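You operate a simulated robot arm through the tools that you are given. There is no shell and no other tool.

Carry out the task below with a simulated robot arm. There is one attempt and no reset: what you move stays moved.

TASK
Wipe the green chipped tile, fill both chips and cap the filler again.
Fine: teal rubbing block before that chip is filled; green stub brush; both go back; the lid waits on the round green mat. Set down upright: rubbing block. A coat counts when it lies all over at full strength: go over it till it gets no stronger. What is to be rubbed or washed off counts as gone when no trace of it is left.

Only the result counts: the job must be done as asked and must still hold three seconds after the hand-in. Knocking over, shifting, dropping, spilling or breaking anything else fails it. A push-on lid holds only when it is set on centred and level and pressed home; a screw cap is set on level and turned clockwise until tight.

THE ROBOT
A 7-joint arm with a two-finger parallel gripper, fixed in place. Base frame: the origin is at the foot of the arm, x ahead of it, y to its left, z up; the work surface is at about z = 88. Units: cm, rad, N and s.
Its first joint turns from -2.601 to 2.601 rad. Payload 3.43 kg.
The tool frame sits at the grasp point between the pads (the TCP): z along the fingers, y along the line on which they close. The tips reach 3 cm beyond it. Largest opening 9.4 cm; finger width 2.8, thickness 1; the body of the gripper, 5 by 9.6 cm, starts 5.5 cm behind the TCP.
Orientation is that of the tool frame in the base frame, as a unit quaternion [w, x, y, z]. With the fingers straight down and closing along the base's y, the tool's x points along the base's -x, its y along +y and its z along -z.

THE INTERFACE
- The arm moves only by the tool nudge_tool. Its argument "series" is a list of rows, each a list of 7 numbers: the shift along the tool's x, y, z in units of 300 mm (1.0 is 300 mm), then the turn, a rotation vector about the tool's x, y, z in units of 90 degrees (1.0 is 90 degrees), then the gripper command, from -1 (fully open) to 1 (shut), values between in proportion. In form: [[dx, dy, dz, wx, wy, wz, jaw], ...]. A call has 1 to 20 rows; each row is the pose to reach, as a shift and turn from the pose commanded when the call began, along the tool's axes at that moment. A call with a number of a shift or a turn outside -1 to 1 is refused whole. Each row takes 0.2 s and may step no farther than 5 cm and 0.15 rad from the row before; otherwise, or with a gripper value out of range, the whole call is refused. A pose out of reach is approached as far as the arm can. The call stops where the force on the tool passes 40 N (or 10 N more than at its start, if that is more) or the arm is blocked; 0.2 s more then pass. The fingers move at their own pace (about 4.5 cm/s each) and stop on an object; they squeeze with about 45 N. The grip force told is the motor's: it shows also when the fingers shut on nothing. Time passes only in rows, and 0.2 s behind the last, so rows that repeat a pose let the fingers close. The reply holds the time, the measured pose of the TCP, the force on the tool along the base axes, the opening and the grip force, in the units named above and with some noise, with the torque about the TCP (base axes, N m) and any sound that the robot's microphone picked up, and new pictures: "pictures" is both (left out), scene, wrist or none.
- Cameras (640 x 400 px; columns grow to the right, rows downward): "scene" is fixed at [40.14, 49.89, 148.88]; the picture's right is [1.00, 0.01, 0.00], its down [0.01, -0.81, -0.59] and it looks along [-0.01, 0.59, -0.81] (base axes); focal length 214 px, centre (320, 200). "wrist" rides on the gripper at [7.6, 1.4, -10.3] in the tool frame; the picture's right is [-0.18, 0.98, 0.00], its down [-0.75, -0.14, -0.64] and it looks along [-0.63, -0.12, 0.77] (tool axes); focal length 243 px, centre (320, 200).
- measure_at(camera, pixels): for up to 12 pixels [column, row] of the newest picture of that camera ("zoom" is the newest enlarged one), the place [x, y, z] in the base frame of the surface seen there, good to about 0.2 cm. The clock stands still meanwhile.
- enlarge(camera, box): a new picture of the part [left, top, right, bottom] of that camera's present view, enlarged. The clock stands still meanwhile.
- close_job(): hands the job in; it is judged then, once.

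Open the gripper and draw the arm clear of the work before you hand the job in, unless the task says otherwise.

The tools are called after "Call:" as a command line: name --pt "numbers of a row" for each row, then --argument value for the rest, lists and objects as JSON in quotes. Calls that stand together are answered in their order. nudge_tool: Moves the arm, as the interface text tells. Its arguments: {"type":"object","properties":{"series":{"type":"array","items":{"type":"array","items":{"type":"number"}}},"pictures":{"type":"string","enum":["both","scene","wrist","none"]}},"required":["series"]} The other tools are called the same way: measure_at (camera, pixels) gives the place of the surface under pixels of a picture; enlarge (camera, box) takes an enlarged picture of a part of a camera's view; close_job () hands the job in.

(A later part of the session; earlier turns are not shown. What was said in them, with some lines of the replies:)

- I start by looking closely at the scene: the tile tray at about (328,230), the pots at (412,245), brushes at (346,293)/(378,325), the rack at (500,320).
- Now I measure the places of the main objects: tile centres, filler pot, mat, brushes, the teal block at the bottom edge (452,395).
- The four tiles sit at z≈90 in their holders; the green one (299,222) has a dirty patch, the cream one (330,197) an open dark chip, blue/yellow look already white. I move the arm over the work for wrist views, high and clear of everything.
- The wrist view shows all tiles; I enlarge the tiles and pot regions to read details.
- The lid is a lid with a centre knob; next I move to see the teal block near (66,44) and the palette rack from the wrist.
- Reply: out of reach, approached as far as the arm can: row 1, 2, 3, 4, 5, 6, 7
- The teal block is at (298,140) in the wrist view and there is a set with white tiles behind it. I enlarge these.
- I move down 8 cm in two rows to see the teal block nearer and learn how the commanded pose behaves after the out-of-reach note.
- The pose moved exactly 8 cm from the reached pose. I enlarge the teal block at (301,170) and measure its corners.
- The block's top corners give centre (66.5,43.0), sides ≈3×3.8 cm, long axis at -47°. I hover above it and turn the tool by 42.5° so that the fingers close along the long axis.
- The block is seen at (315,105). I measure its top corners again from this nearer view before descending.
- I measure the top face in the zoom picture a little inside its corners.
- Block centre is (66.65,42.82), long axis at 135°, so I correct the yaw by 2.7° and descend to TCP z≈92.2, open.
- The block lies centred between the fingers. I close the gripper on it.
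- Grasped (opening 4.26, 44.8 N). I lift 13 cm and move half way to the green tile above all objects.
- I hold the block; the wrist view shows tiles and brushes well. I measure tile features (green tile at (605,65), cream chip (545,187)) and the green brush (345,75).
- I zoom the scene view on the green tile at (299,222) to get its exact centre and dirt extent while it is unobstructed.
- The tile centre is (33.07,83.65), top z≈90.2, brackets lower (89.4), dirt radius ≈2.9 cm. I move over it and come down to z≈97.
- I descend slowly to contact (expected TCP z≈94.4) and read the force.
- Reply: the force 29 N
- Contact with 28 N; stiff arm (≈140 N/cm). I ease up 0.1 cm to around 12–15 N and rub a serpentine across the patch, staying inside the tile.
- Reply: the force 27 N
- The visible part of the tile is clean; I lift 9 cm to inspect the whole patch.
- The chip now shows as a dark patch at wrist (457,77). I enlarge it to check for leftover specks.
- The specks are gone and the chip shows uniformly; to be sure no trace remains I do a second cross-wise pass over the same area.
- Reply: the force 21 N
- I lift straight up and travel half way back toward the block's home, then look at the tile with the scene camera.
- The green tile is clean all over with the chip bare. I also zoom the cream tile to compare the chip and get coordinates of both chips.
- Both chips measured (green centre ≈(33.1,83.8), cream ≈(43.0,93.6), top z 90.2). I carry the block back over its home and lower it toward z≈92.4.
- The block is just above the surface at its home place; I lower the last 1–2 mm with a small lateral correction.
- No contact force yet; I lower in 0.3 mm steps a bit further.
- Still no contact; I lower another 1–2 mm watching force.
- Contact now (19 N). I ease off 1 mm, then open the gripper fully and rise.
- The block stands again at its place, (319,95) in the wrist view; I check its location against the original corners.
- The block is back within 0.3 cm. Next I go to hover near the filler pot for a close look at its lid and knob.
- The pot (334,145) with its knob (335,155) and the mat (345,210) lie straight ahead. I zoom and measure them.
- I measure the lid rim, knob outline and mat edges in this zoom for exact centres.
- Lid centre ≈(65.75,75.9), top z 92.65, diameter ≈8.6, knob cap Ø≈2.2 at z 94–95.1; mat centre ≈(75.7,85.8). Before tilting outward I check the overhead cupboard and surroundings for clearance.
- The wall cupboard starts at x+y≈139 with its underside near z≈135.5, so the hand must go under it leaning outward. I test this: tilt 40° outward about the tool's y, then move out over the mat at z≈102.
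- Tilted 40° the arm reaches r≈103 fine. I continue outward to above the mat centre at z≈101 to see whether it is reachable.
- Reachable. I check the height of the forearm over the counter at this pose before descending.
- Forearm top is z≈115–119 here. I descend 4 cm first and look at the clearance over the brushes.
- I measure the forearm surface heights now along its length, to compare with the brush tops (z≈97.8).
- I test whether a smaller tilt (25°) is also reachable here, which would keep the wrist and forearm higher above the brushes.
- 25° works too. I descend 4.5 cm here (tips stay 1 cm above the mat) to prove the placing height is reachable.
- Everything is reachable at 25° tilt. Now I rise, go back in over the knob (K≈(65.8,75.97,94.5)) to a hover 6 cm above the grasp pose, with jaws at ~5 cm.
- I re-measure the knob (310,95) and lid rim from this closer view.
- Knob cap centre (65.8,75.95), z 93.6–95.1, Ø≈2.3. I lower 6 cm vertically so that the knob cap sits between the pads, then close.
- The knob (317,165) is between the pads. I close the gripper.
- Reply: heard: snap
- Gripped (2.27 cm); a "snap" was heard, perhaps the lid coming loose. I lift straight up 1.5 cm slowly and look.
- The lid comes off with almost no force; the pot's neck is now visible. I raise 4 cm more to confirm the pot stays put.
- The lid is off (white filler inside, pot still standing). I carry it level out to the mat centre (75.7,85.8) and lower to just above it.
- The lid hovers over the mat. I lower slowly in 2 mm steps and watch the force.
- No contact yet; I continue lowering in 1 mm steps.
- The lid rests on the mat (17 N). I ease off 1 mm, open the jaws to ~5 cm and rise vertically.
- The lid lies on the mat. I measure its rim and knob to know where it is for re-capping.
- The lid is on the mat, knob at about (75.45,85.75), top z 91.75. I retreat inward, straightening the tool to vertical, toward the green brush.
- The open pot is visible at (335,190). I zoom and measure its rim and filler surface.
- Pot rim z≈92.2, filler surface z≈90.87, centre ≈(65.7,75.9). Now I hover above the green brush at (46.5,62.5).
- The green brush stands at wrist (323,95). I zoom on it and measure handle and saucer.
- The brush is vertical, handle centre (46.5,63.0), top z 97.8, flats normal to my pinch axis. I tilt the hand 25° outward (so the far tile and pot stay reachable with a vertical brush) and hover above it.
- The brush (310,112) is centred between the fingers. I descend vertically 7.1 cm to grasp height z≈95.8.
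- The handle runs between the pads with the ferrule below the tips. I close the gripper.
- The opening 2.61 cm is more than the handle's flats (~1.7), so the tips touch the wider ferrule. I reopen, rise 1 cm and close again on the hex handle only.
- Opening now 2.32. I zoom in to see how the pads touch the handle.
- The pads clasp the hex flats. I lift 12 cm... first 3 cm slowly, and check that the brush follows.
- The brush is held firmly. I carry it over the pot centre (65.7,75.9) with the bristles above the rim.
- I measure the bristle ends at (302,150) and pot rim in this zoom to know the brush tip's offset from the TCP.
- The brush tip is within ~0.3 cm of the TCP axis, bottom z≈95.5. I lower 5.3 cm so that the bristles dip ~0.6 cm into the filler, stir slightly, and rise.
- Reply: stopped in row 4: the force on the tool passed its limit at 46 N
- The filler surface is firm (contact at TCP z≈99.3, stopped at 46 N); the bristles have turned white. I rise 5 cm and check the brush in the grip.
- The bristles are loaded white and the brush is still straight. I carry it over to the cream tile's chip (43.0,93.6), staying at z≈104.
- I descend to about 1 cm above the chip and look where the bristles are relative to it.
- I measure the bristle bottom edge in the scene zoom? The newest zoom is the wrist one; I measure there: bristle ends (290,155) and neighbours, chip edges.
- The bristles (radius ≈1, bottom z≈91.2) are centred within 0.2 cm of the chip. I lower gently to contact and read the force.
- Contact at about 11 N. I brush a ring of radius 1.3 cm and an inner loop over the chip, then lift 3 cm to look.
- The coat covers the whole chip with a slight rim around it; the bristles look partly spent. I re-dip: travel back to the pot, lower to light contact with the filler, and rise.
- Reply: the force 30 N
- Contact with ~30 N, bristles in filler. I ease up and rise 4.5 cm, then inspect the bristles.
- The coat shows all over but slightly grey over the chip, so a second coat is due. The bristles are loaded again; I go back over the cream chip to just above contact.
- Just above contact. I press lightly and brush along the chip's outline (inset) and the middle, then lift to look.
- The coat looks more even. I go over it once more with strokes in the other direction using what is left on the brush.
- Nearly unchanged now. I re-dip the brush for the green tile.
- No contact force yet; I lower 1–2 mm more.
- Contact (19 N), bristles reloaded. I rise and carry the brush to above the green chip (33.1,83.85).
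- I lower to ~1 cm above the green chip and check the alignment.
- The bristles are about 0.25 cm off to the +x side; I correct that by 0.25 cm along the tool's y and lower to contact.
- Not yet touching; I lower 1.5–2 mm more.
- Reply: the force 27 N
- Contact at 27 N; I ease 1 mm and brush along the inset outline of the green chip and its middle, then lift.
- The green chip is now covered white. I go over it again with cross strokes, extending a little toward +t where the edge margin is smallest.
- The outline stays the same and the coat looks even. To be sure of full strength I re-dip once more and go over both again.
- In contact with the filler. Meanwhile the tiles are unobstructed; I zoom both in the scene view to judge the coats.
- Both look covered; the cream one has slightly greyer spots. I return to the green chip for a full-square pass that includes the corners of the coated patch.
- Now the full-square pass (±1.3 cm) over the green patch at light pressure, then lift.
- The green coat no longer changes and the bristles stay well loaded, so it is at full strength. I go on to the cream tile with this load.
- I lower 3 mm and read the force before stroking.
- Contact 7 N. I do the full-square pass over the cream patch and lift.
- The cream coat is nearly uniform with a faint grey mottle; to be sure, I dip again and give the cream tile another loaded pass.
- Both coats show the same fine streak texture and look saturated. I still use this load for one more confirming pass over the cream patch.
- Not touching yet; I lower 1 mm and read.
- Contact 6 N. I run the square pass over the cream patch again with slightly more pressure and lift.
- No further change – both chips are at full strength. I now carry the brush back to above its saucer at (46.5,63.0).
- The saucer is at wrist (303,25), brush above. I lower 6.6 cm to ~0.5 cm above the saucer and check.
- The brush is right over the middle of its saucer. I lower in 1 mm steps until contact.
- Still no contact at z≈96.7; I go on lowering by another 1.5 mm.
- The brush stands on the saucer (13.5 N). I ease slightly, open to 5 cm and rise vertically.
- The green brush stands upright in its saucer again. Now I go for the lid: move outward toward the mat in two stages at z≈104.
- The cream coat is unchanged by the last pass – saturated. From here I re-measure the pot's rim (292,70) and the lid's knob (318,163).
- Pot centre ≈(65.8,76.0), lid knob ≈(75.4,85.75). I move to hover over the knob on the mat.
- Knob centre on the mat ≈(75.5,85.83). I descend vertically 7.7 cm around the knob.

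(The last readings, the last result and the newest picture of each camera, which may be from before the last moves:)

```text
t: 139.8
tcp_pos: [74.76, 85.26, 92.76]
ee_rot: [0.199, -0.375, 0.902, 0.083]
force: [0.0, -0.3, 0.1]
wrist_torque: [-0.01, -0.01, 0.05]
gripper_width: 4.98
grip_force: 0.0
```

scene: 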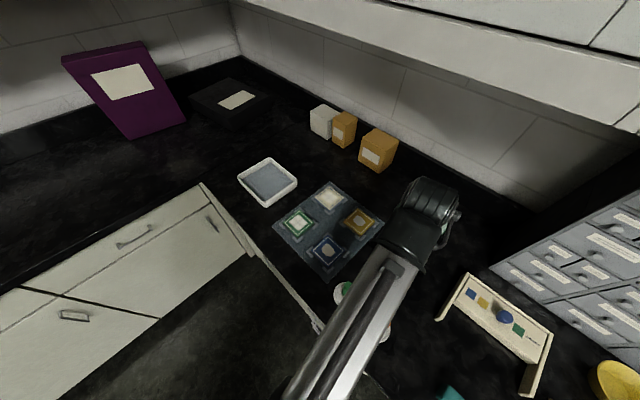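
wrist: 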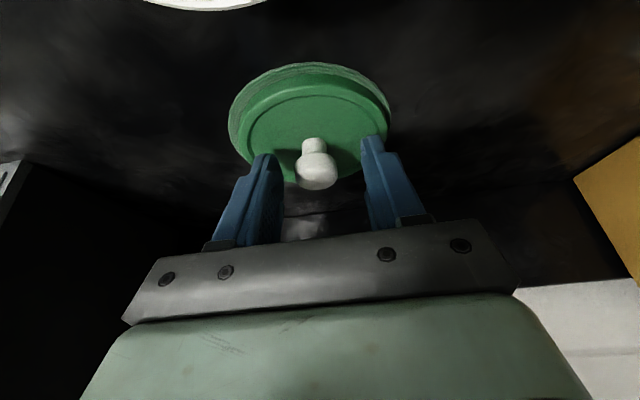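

The knob (316,165) sits between the pads as before. I close on it.

Call:
nudge_tool --pt "0 0 0 0 0 0 0.3" --pt "0 0 0 0 0 0 1" --pt "0 0 0 0 0 0 1" --pt "0 0 0 0 0 0 1" --pt "0 0 0 0 0 0 1" --pictures "wrist"

```text
t: 141.0
tcp_pos: [74.79, 85.23, 92.85]
ee_rot: [0.199, -0.376, 0.901, 0.083]
force: [0.6, 1.1, 0.8]
wrist_torque: [0.04, -0.02, -0.01]
gripper_width: 2.24
grip_force: 45.3
```

wrist: 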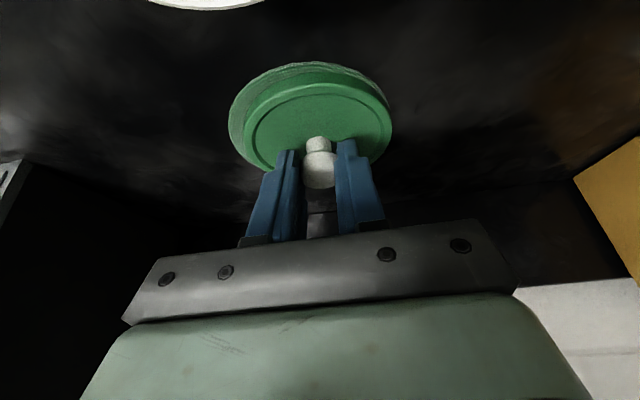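

Gripped at 2.24. I lift 9 cm and carry the lid back over the pot, then check the centring before lowering.

Call:
nudge_tool --pt "-0.0282 0 -0.0604 0 0 0 1" --pt "-0.0775 0 -0.1661 0 0 0 1" --pt "-0.1268 0 -0.2718 0 0 0 1" --pt "0.0135 0.0 -0.3372 0 0 0 1" --pt "0.1538 0.0 -0.4026 0 0 0 1" --pt "0.294 0.0 -0.4681 0 0 0 1" --pt "0.294 0.0 -0.4681 0 0 0 1"

Call:
enlarge --camera "wrist" --box '[230, 0, 410, 200]'

```text
t: 142.6
tcp_pos: [64.91, 75.47, 101.76]
ee_rot: [0.199, -0.375, 0.902, 0.082]
force: [-0.3, 0.0, -0.1]
wrist_torque: [-0.03, 0.0, 0.0]
gripper_width: 2.24
grip_force: 45.1
```

scene: 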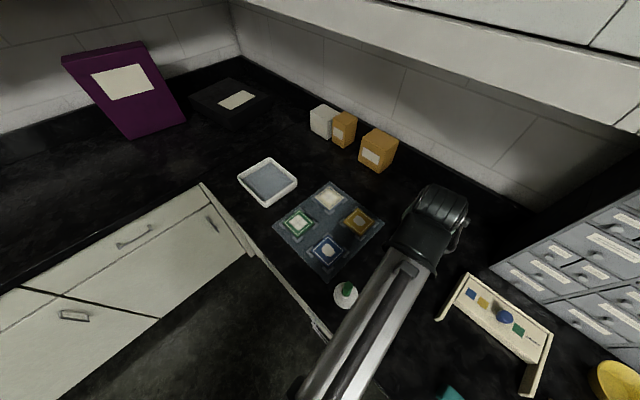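
wrist: 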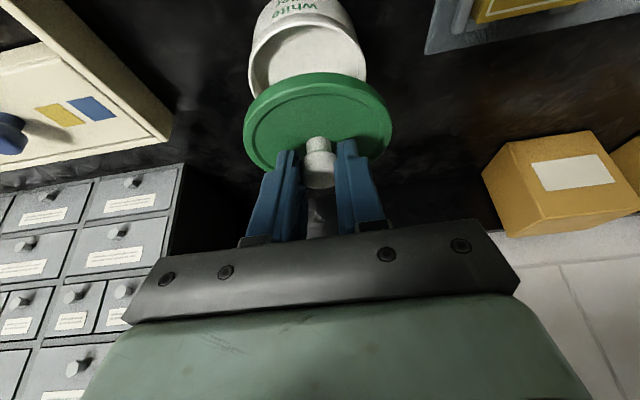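

```text
2.00 times, centred on (320, 100) of wrist
```

zoom: 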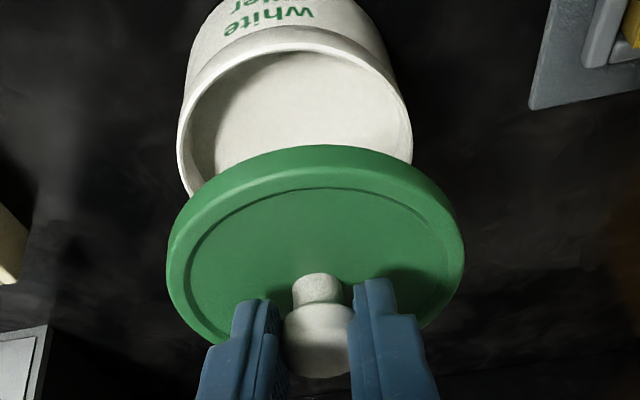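

The lid hangs level. I measure its rim (and the pot's) to find the exact lid centre relative to the TCP.

Call:
measure_at --camera "zoom" --pixels '[[315, 150], [173, 265], [459, 265], [200, 210], [430, 205], [195, 320], [445, 310], [318, 283], [316, 250], [230, 175], [400, 175]]'

Call:
measure_at --camera "zoom" --pixels '[[180, 140], [410, 140], [295, 32], [220, 70], [375, 70], [195, 110], [395, 105], [290, 110], [310, 120], [184, 175]]'

```text
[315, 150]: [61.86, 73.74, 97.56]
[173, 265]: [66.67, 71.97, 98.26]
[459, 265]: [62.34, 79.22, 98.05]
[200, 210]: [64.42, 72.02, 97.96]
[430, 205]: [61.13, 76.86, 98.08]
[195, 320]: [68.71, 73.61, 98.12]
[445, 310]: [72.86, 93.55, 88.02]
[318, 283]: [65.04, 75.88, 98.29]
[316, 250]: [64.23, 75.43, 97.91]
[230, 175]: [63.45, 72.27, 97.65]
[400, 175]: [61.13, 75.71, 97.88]
```

```text
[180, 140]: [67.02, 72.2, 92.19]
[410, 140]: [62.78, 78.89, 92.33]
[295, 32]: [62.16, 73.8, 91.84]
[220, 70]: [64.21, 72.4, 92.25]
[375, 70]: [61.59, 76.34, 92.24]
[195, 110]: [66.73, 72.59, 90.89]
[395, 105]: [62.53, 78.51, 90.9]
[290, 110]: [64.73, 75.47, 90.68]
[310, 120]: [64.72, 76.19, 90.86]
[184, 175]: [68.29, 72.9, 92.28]
```

Same-view fits give pot centre (65.71,76.10) and lid centre ≈(65.33,76.14); I correct by +0.24 outward and −0.27 along the tool's y while lowering to about 0.6–1 cm above seating.

Call:
nudge_tool --pt "0.02 -0.005 0.05 0 0 0 1" --pt "0.04 -0.009 0.1 0 0 0 1" --pt "0.0542 -0.009 0.1351 0 0 0 1" --pt "0.0542 -0.009 0.1351 0 0 0 1"

Call:
enlarge --camera "wrist" --box '[230, 0, 410, 200]'

Call:
enlarge --camera "scene" --box '[380, 200, 460, 270]'

```text
t: 143.6
tcp_pos: [65.23, 75.4, 97.26]
ee_rot: [0.198, -0.376, 0.901, 0.083]
force: [-0.4, -1.3, -1.1]
wrist_torque: [0.01, 0.01, -0.01]
gripper_width: 2.24
grip_force: 45.2
```

scene: 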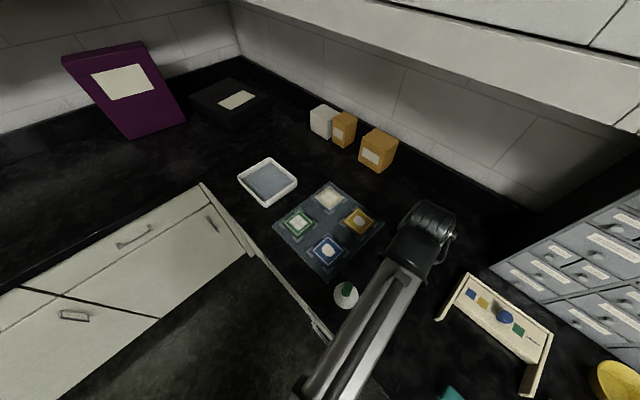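
wrist: 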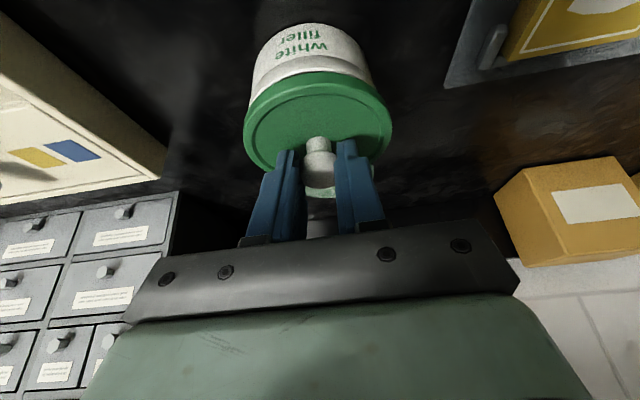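

```text
2.00 times, centred on (320, 100) of wrist
```

zoom: 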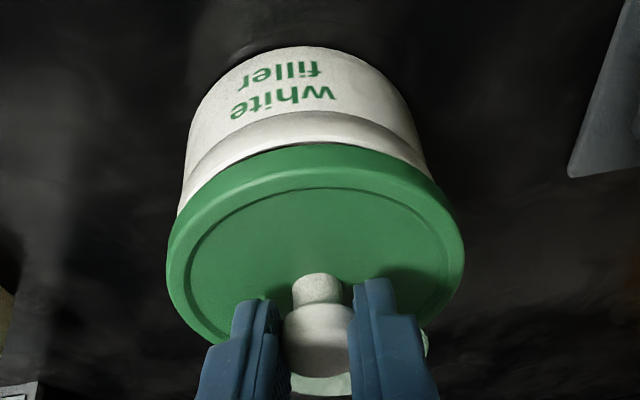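

```text
5.71 times, centred on (420, 235) of scene
```

zoom: 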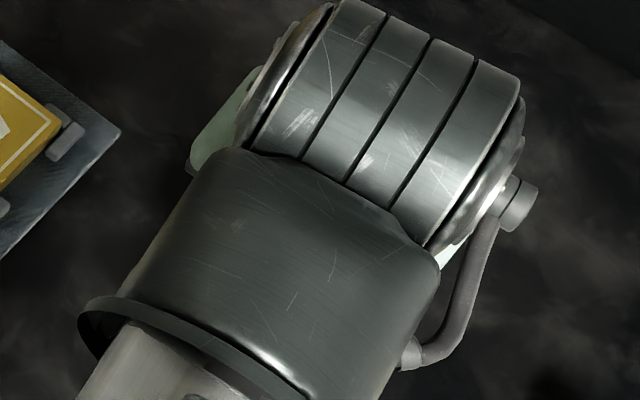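

I measure the lid edge and the pot's neck ring in this close view to refine the centring.

Call:
measure_at --camera "zoom" --pixels '[[172, 250], [460, 245], [315, 150], [205, 200], [420, 190], [250, 168], [380, 168], [175, 290], [461, 285], [262, 160], [370, 158]]'

Call:
measure_at --camera "zoom" --pixels '[[186, 180], [424, 168], [305, 122], [215, 150], [400, 145], [250, 132], [360, 130], [190, 170], [418, 150], [305, 140]]'

```text
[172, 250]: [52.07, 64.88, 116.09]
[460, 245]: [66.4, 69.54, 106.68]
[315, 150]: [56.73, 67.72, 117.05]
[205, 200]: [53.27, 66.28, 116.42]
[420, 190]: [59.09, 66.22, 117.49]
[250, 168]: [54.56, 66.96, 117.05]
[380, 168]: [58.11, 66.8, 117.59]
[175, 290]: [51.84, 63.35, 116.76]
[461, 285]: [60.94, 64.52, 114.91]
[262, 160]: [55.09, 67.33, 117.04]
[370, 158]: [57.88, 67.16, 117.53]
```

```text
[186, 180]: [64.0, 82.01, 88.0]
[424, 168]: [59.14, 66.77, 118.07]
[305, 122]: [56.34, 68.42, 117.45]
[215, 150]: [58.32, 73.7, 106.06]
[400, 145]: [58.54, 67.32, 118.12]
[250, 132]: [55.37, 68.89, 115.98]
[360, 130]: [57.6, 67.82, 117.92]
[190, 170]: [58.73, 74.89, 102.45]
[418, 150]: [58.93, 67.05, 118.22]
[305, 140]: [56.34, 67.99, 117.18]
```

That used the scene zoom. I re-take the wrist zoom and measure again.

Call:
enlarge --camera "wrist" --box '[230, 0, 410, 200]'

```text
2.00 times, centred on (320, 100) of wrist
```

zoom: 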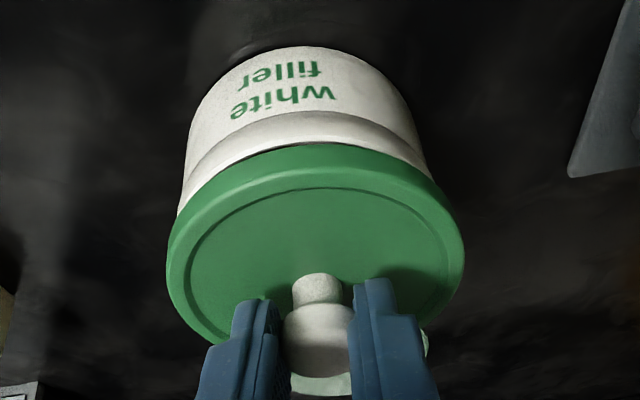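

Call:
measure_at --camera "zoom" --pixels '[[172, 250], [460, 245], [315, 153], [205, 200], [420, 190], [250, 168], [380, 168], [175, 290], [461, 285], [230, 180], [400, 178], [315, 240]]'

Call:
measure_at --camera "zoom" --pixels '[[186, 180], [424, 168], [305, 122], [215, 150], [400, 145], [250, 132], [360, 130], [188, 165], [420, 155], [305, 140], [190, 150], [412, 130]]'

```text
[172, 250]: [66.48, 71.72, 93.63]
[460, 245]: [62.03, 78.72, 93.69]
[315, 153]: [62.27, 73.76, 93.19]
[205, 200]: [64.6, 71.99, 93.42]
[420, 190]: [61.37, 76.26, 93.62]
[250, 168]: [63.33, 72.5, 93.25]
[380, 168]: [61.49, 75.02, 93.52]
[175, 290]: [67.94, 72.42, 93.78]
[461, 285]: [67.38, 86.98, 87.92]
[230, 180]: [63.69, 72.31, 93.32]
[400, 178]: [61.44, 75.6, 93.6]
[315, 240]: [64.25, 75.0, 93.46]
```

```text
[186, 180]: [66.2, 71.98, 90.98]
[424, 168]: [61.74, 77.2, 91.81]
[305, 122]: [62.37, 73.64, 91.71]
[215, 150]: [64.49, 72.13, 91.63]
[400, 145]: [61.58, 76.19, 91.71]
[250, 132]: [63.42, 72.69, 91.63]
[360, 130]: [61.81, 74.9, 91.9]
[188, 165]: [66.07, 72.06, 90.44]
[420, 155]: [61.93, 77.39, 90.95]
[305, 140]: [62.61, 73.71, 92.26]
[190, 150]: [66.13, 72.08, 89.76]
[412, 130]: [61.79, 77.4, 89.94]
```

Fits in the same view: lid is about +0.1 cm in both directions relative to the pot. I shift by −0.08/−0.06 and lower gently 0.6 cm, watching the force.

Call:
nudge_tool --pt "0.0018 -0.0027 -0.0008 0 0 0 1" --pt "0.0046 -0.0027 0.0052 0 0 0 1" --pt "0.0074 -0.0027 0.0112 0 0 0 1" --pt "0.0103 -0.0027 0.0173 0 0 0 1" --pt "0.0103 -0.0027 0.0173 0 0 0 1" --pictures "wrist"

```text
t: 144.8
tcp_pos: [65.42, 75.33, 96.91]
ee_rot: [0.198, -0.375, 0.902, 0.083]
force: [-0.1, -1.0, 0.6]
wrist_torque: [-0.01, 0.02, 0.02]
gripper_width: 2.22
grip_force: 45.0
```

wrist: 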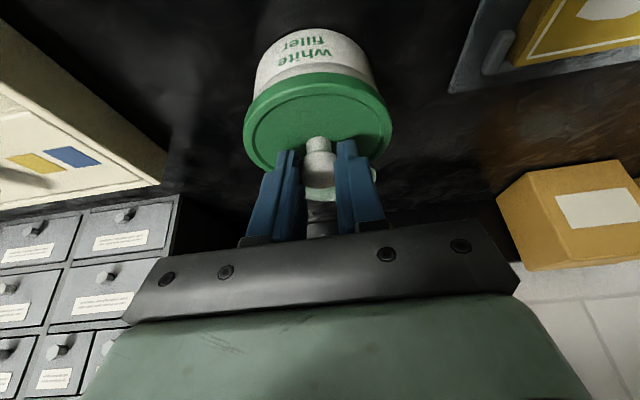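

No resistance yet at z≈96.8; I continue in 1 mm steps.

Call:
nudge_tool --pt "0.0014 0 0.003 0 0 0 1" --pt "0.0028 0 0.006 0 0 0 1" --pt "0.0042 0 0.0091 0 0 0 1" --pt "0.0042 0 0.0091 0 0 0 1" --pictures "wrist"

```text
t: 145.8
tcp_pos: [65.29, 75.31, 96.33]
ee_rot: [0.197, -0.375, 0.902, 0.082]
force: [1.2, 0.3, 2.0]
wrist_torque: [0.01, -0.17, 0.02]
gripper_width: 2.29
grip_force: 44.9
```

wrist: 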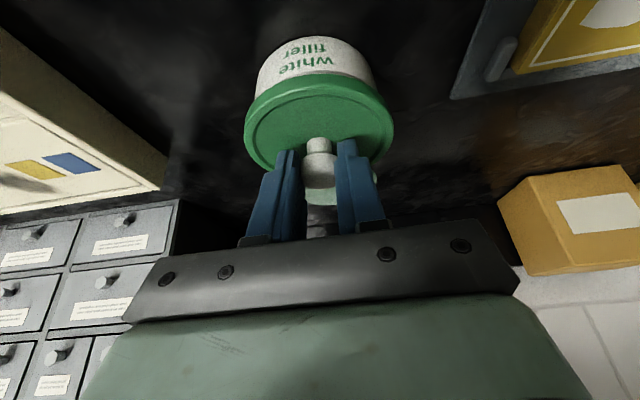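

Light contact (2 N, small torque). I zoom to see whether the lid lies level on the rim.

Call:
enlarge --camera "wrist" --box '[230, 20, 410, 210]'

```text
2.11 times, centred on (320, 115) of wrist
```

zoom: 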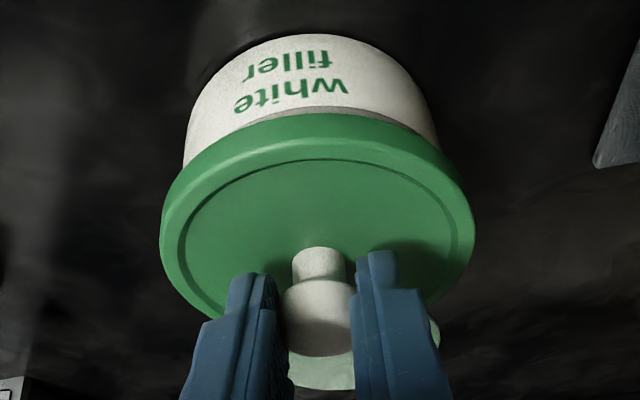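

I measure the lid's heights around the rim and compare with the seated height (92.65).

Call:
measure_at --camera "zoom" --pixels '[[315, 140], [172, 235], [462, 225], [215, 175], [415, 165], [175, 275], [315, 200], [250, 230], [390, 230], [200, 160], [430, 150], [318, 125]]'

Call:
measure_at --camera "zoom" --pixels '[[190, 150], [432, 132], [310, 105], [240, 118], [380, 108], [195, 140], [425, 115]]'

```text
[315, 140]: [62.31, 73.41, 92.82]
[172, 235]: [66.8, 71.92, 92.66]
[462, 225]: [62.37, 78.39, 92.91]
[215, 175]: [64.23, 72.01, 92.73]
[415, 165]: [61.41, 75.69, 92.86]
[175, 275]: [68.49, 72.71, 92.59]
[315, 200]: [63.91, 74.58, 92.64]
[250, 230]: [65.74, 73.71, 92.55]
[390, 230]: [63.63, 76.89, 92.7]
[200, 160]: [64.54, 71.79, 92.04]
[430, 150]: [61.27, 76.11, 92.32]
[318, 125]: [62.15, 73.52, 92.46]
```

```text
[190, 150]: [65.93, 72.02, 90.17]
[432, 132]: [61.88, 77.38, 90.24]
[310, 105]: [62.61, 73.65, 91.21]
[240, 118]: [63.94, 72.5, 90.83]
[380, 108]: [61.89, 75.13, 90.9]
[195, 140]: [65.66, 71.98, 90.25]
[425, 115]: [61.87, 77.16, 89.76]
```

The lid is centred within 0.1 cm and 1–2 mm above its seated height. I press down in small steps.

Call:
nudge_tool --pt "0.0007 0 0.0015 0 0 0 1" --pt "0.0014 0 0.003 0 0 0 1" --pt "0.0021 0 0.0045 0 0 0 1" --pt "0.0028 0 0.006 0 0 0 1" --pt "0.0028 0 0.006 0 0 0 1" --pictures "wrist"

```text
t: 147.0
tcp_pos: [65.37, 75.22, 96.35]
ee_rot: [0.199, -0.375, 0.902, 0.083]
force: [-0.3, 0.0, 0.7]
wrist_torque: [-0.04, -0.03, -0.01]
gripper_width: 2.25
grip_force: 44.9
```

wrist: 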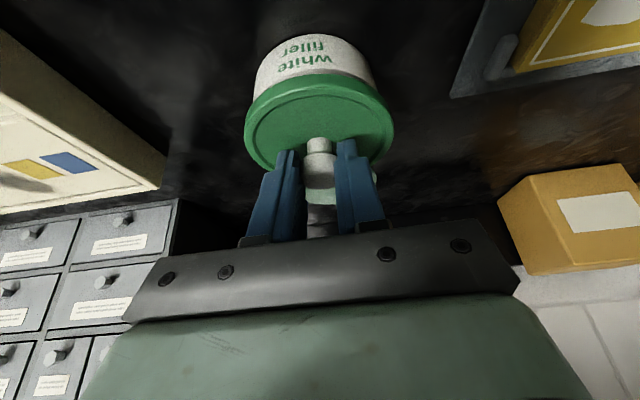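

Force is back near zero, so it is still sliding down over the neck. I continue pressing in 1 mm steps.

Call:
nudge_tool --pt "0.0014 0 0.003 0 0 0 1" --pt "0.0028 0 0.006 0 0 0 1" --pt "0.0028 0 0.006 0 0 0 1" --pictures "none"

```text
t: 147.8
tcp_pos: [65.23, 75.41, 96.26]
ee_rot: [0.199, -0.375, 0.901, 0.083]
force: [-5.2, -1.1, 15.3]
wrist_torque: [0.15, -0.42, 0.03]
gripper_width: 2.21
grip_force: 45.0
heard: snap
```

A "snap" with 15 N – the lid has gone on. I press a little more to be sure it is fully home.

Call:
nudge_tool --pt "0.0007 0 0.0015 0 0 0 1" --pt "0.0012 0 0.0025 0 0 0 1" --pt "0.0012 0 0.0025 0 0 0 1" --pictures "wrist"

Call:
enlarge --camera "wrist" --box '[230, 20, 410, 210]'

```text
t: 148.6
tcp_pos: [65.21, 75.26, 96.19]
ee_rot: [0.199, -0.376, 0.901, 0.084]
force: [-8.6, 1.0, 22.6]
wrist_torque: [0.44, -0.26, 0.11]
gripper_width: 2.23
grip_force: 45.0
```

wrist: 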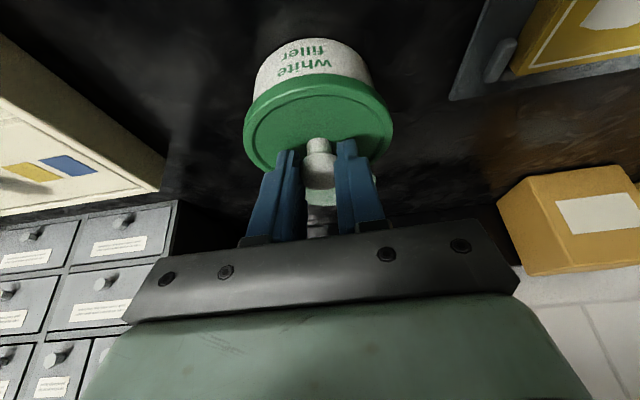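

```text
2.11 times, centred on (320, 115) of wrist
```

zoom: 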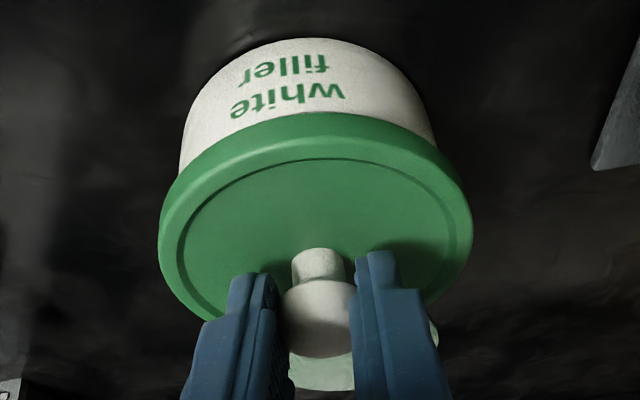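

Pressed with ~23 N. I measure the lid's rim heights once more to see that it is level and home.

Call:
measure_at --camera "zoom" --pixels '[[315, 140], [172, 235], [460, 225], [215, 175], [415, 170], [175, 275], [315, 200], [250, 230], [390, 230], [300, 180], [462, 270]]'

```text
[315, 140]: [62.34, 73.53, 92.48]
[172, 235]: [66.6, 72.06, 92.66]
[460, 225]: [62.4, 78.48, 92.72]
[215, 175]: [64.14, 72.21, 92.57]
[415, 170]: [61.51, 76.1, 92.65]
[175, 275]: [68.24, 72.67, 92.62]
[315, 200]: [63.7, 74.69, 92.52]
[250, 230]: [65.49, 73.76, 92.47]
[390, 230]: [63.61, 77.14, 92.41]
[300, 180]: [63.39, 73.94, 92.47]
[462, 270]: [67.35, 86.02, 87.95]
```

Rim 92.6–92.7 all around, panel ≈92.45 – level and at the original height. I relieve the side load slightly, open slowly and rise.

Call:
nudge_tool --pt "0.0002 0.0008 -0.0012 0 0 0 1" --pt "0.0004 0.0017 -0.0024 0 0 0 1" --pt "0.0004 0.0017 -0.0024 0 0 0 0.5" --pt "0.0004 0.0017 -0.0024 0 0 0 0.4" --pt "0.0004 0.0017 -0.0024 0 0 0 0.2" --pt "0.0004 0.0017 -0.0024 0 0 0 -0.06" --pt "0.0004 0.0017 -0.0024 0 0 0 -0.06" --pt "0.0004 0.0017 -0.0024 0 0 0 -0.06" --pictures "wrist"

```text
t: 150.4
tcp_pos: [65.25, 75.36, 95.94]
ee_rot: [0.198, -0.376, 0.901, 0.083]
force: [-1.0, -0.2, -0.5]
wrist_torque: [0.01, -0.01, 0.0]
gripper_width: 5.02
grip_force: 0.0
```

wrist: 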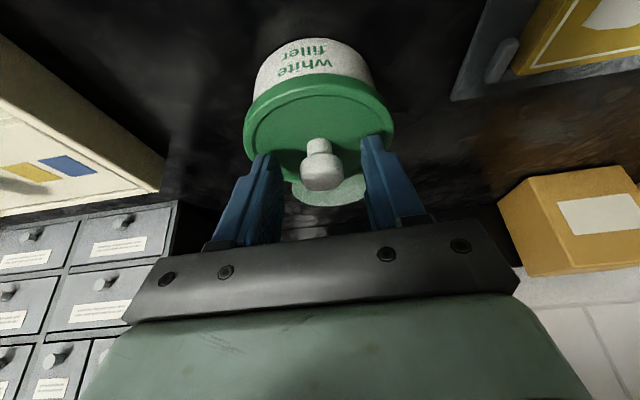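

No further snap on release. I rise vertically and inspect the lid.

Call:
nudge_tool --pt "-0.0282 0 -0.0604 0 0 0 -0.06" --pt "-0.0634 0 -0.1359 0 0 0 -0.06" --pt "-0.0986 0 -0.2114 0 0 0 -0.06" --pt "-0.0986 0 -0.2114 0 0 0 -0.06"

Call:
enlarge --camera "wrist" --box '[230, 0, 390, 140]'

```text
t: 151.4
tcp_pos: [65.28, 75.3, 102.99]
ee_rot: [0.199, -0.375, 0.902, 0.083]
force: [-0.6, -0.8, -0.3]
wrist_torque: [-0.01, -0.01, -0.01]
gripper_width: 5.0
grip_force: 0.0
```

scene: 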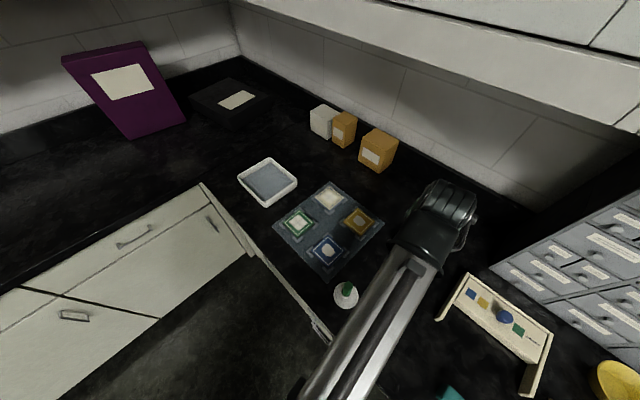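
wrist: 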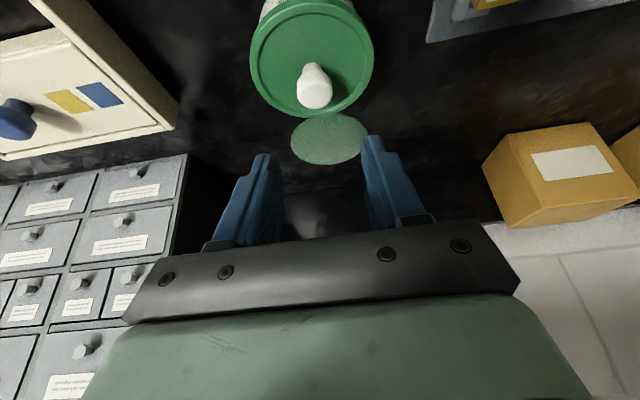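

```text
2.86 times, centred on (310, 70) of wrist
```

zoom: 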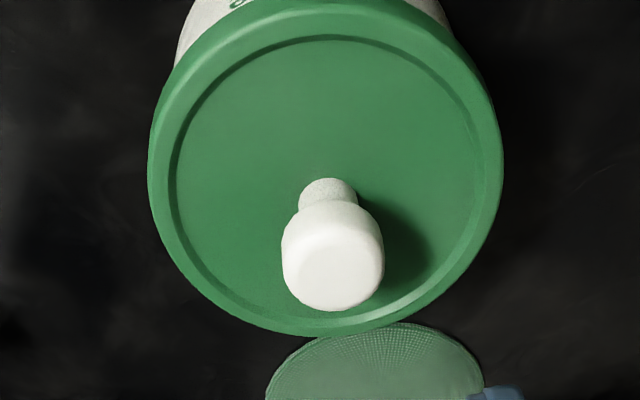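

Call:
measure_at --camera "zoom" --pixels '[[332, 270], [287, 258], [380, 258], [332, 302], [332, 235], [155, 170], [494, 170], [325, 25], [325, 330], [200, 60], [450, 60], [220, 285]]'

Call:
measure_at --camera "zoom" --pixels '[[440, 275], [325, 120], [230, 180], [420, 150], [250, 260], [430, 230]]'

```text
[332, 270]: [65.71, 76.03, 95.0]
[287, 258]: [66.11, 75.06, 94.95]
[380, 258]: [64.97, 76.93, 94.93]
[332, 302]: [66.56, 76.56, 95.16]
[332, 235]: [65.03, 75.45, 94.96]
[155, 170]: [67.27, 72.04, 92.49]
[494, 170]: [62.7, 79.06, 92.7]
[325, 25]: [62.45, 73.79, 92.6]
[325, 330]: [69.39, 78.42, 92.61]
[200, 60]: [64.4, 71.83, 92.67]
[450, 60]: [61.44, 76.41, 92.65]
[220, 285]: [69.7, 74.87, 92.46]
```

```text
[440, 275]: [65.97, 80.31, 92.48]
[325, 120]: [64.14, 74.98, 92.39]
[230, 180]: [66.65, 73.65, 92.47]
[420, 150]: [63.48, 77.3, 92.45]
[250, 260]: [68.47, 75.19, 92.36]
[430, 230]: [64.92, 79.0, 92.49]
```

The lid sits level (rim 92.5–92.7, knob top 95.0) exactly at its original height. I open fully, straighten the tool and draw back inward, staying below the cupboard.

Call:
nudge_tool --pt "0.052 0.07 -0.061 0 0.05 0 -1" --pt "0.105 0.142 -0.122 0 0.11 0 -1" --pt "0.157 0.213 -0.184 0 0.17 0 -1" --pt "0.209 0.283 -0.245 0 0.23 0 -1" --pt "0.2617 0.3543 -0.306 0 0.278 0 -1" --pt "0.2617 0.3543 -0.306 0 0.278 0 -1"

```text
t: 152.8
tcp_pos: [49.94, 75.04, 107.94]
ee_rot: [-0.002, -0.384, 0.923, -0.001]
force: [-0.4, 0.3, 0.5]
wrist_torque: [0.0, -0.05, 0.0]
gripper_width: 9.39
grip_force: 0.0
```

scene: 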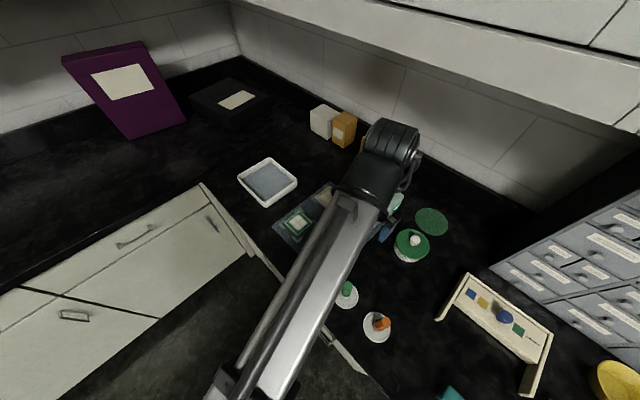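
wrist: 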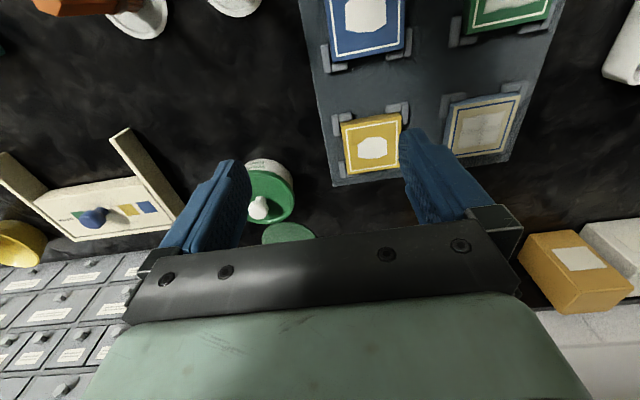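

I move the arm further away to the left, off the tiles, and then inspect everything once more.

Call:
nudge_tool --pt "0.043 0.153 -0.04 0 0 0 -1" --pt "0.086 0.307 -0.08 0 0 0 -1" --pt "0.128 0.46 -0.12 0 0 0 -1" --pt "0.171 0.613 -0.15 0 0 0 -1" --pt "0.214 0.767 -0.18 0 0 0 -1" --pt "0.257 0.92 -0.2 0 0 0 -1" --pt "0.257 0.92 -0.2 0 0 0 -1"

Call:
enlarge --camera "scene" --box '[270, 170, 470, 350]'

Call:
enlarge --camera "scene" --box '[380, 195, 460, 275]'

```text
t: 154.4
tcp_pos: [24.75, 88.99, 114.17]
ee_rot: [-0.001, -0.384, 0.923, 0.0]
force: [-0.1, 0.4, 0.6]
wrist_torque: [-0.01, -0.01, 0.01]
gripper_width: 9.39
grip_force: 0.1
```

scene: 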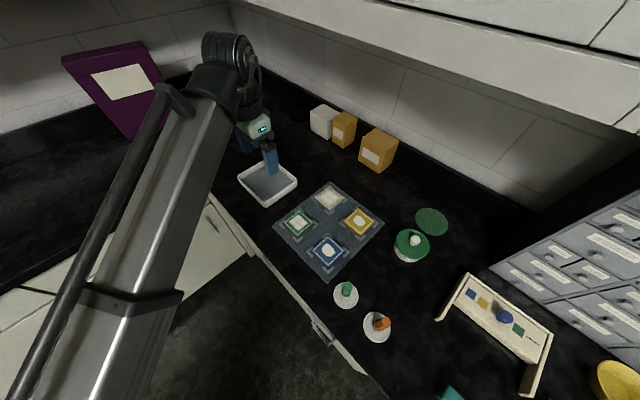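
wrist: 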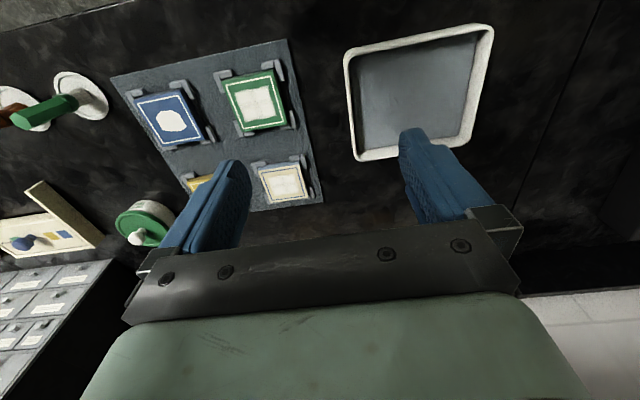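

```text
2.22 times, centred on (370, 260) of scene
```

zoom: 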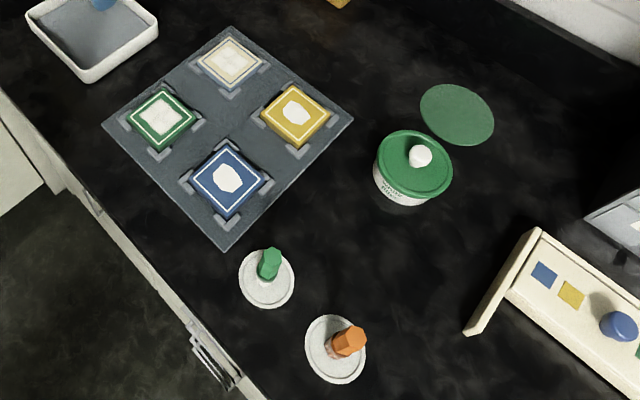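

```text
5.00 times, centred on (420, 235) of scene
```

zoom: 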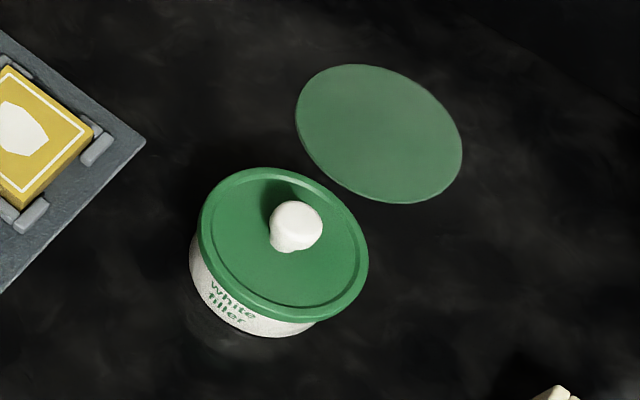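

Everything stands as it should. I take last close looks at both filled tiles and the teal block with the arm out of the way.

Call:
enlarge --camera "scene" --box '[285, 212, 313, 233]'

Call:
enlarge --camera "scene" --box '[316, 187, 344, 208]'

Call:
enlarge --camera "scene" --box '[420, 330, 520, 400]'

Call:
enlarge --camera "scene" --box '[320, 270, 420, 350]'

```text
16.00 times, centred on (299, 222) of scene
```

zoom: 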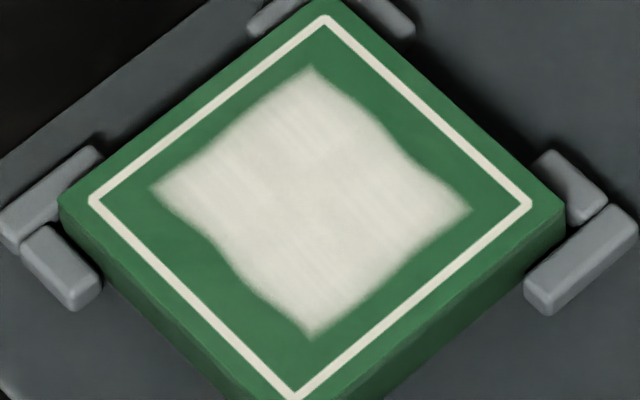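

```text
16.00 times, centred on (330, 198) of scene
```

zoom: 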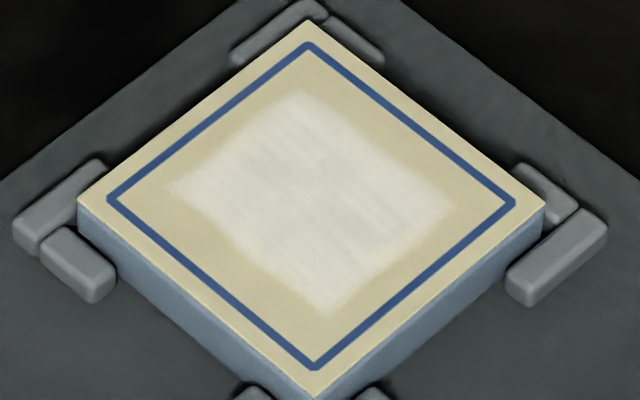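

```text
5.71 times, centred on (470, 365) of scene
```

zoom: 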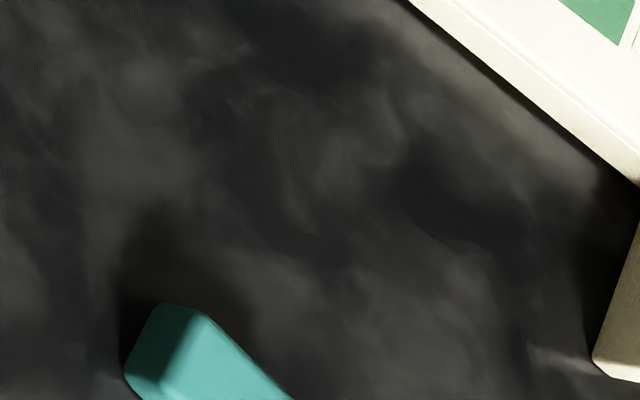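

```text
5.00 times, centred on (370, 310) of scene
```

zoom: 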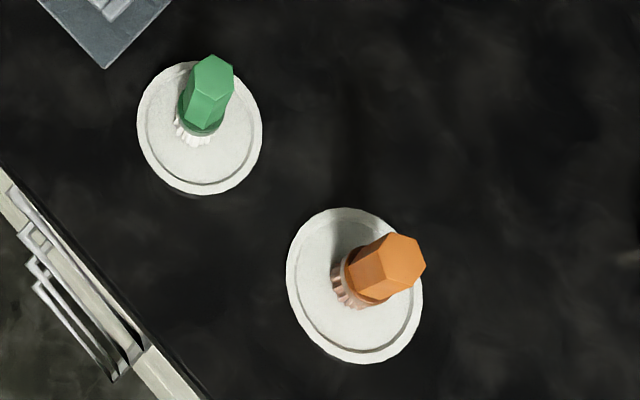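

Both coats look even. I take one very strong zoom on each coat to check that no chip outline or tint shows through.

Call:
enlarge --camera "scene" --box '[291, 216, 307, 226]'

Call:
enlarge --camera "scene" --box '[322, 192, 338, 202]'

Call:
enlarge --camera "wrist" --box '[215, 60, 315, 205]'

```text
16.00 times, centred on (299, 221) of scene
```

zoom: 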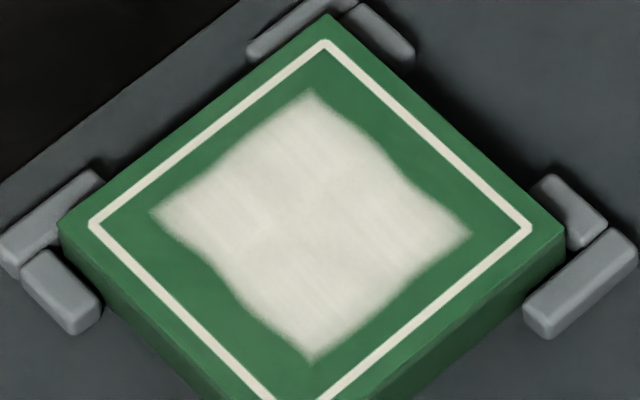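

```text
16.00 times, centred on (330, 197) of scene
```

zoom: 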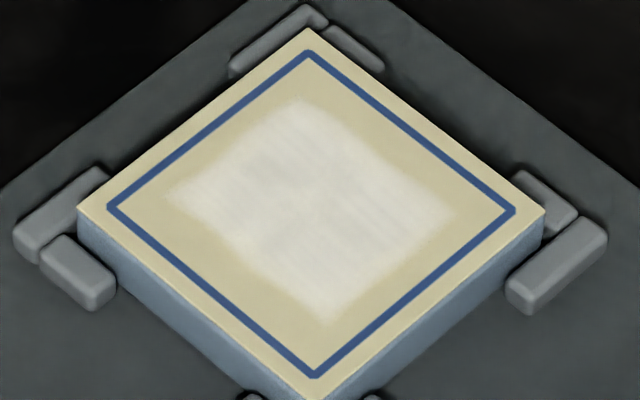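

```text
2.76 times, centred on (265, 132) of wrist
```

zoom: 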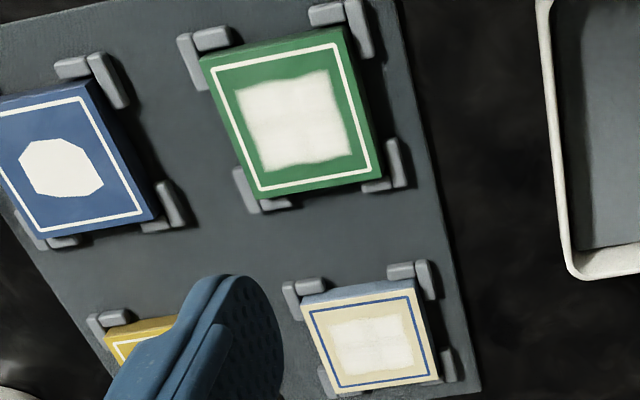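

Both coats show the same saturated texture with no chip showing through, as white as the finished blue tile. I draw the arm a little further away, gripper open, before handing in.

Call:
nudge_tool --pt "0.007 0.11 -0.06 0 0 0 -1" --pt "0.014 0.22 -0.12 0 0 0 -1" --pt "0.022 0.33 -0.18 0 0 0 -1" --pt "0.029 0.44 -0.2 0 0 0 -1" --pt "0.029 0.44 -0.2 0 0 0 -1"

```text
t: 155.6
tcp_pos: [15.15, 97.74, 120.23]
ee_rot: [-0.001, -0.384, 0.923, 0.0]
force: [1.0, 0.8, -0.5]
wrist_torque: [0.01, -0.04, -0.02]
gripper_width: 9.45
grip_force: 0.1
```

scene: 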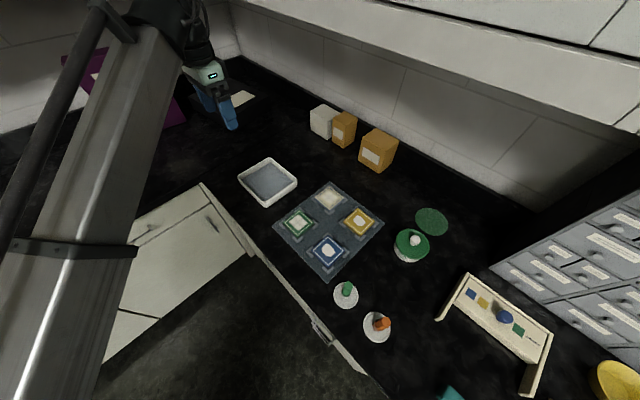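
wrist: 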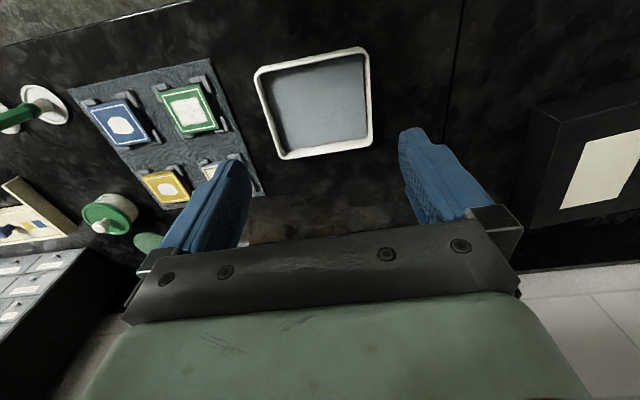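

The arm is clear and the gripper is open. The green tile is wiped and both chips are filled, the block and brush are back, and the lid is snapped on. I hand the job in.

Call:
close_job

```text
The job is handed in.
```

The green tile is wiped, both chips are filled, and the filler pot is capped again. The job is handed in; I haven't seen the verdict.

- **Wiping:** I rubbed the green tile with the teal block until no specks were visible. The block is back upright, within about 0.3 cm of where it stood.
- **Filling:** I filled the chips on the green and cream tiles with the green stub brush. I went over each with re-dipped passes until I could see no further change. The filler forms a square patch that reaches slightly past the chip on both tiles.
- **Brush:** It stands upright on its saucer again, with filler still on the bristles.
- **Lid:** It waited on the round green mat during the filling. I pressed it back on with about 23 N and heard it snap. It measures level and at its original height.
- **Pot position:** The pot may have moved by about 0.2 cm during the work. I saw nothing else shifted or knocked over.
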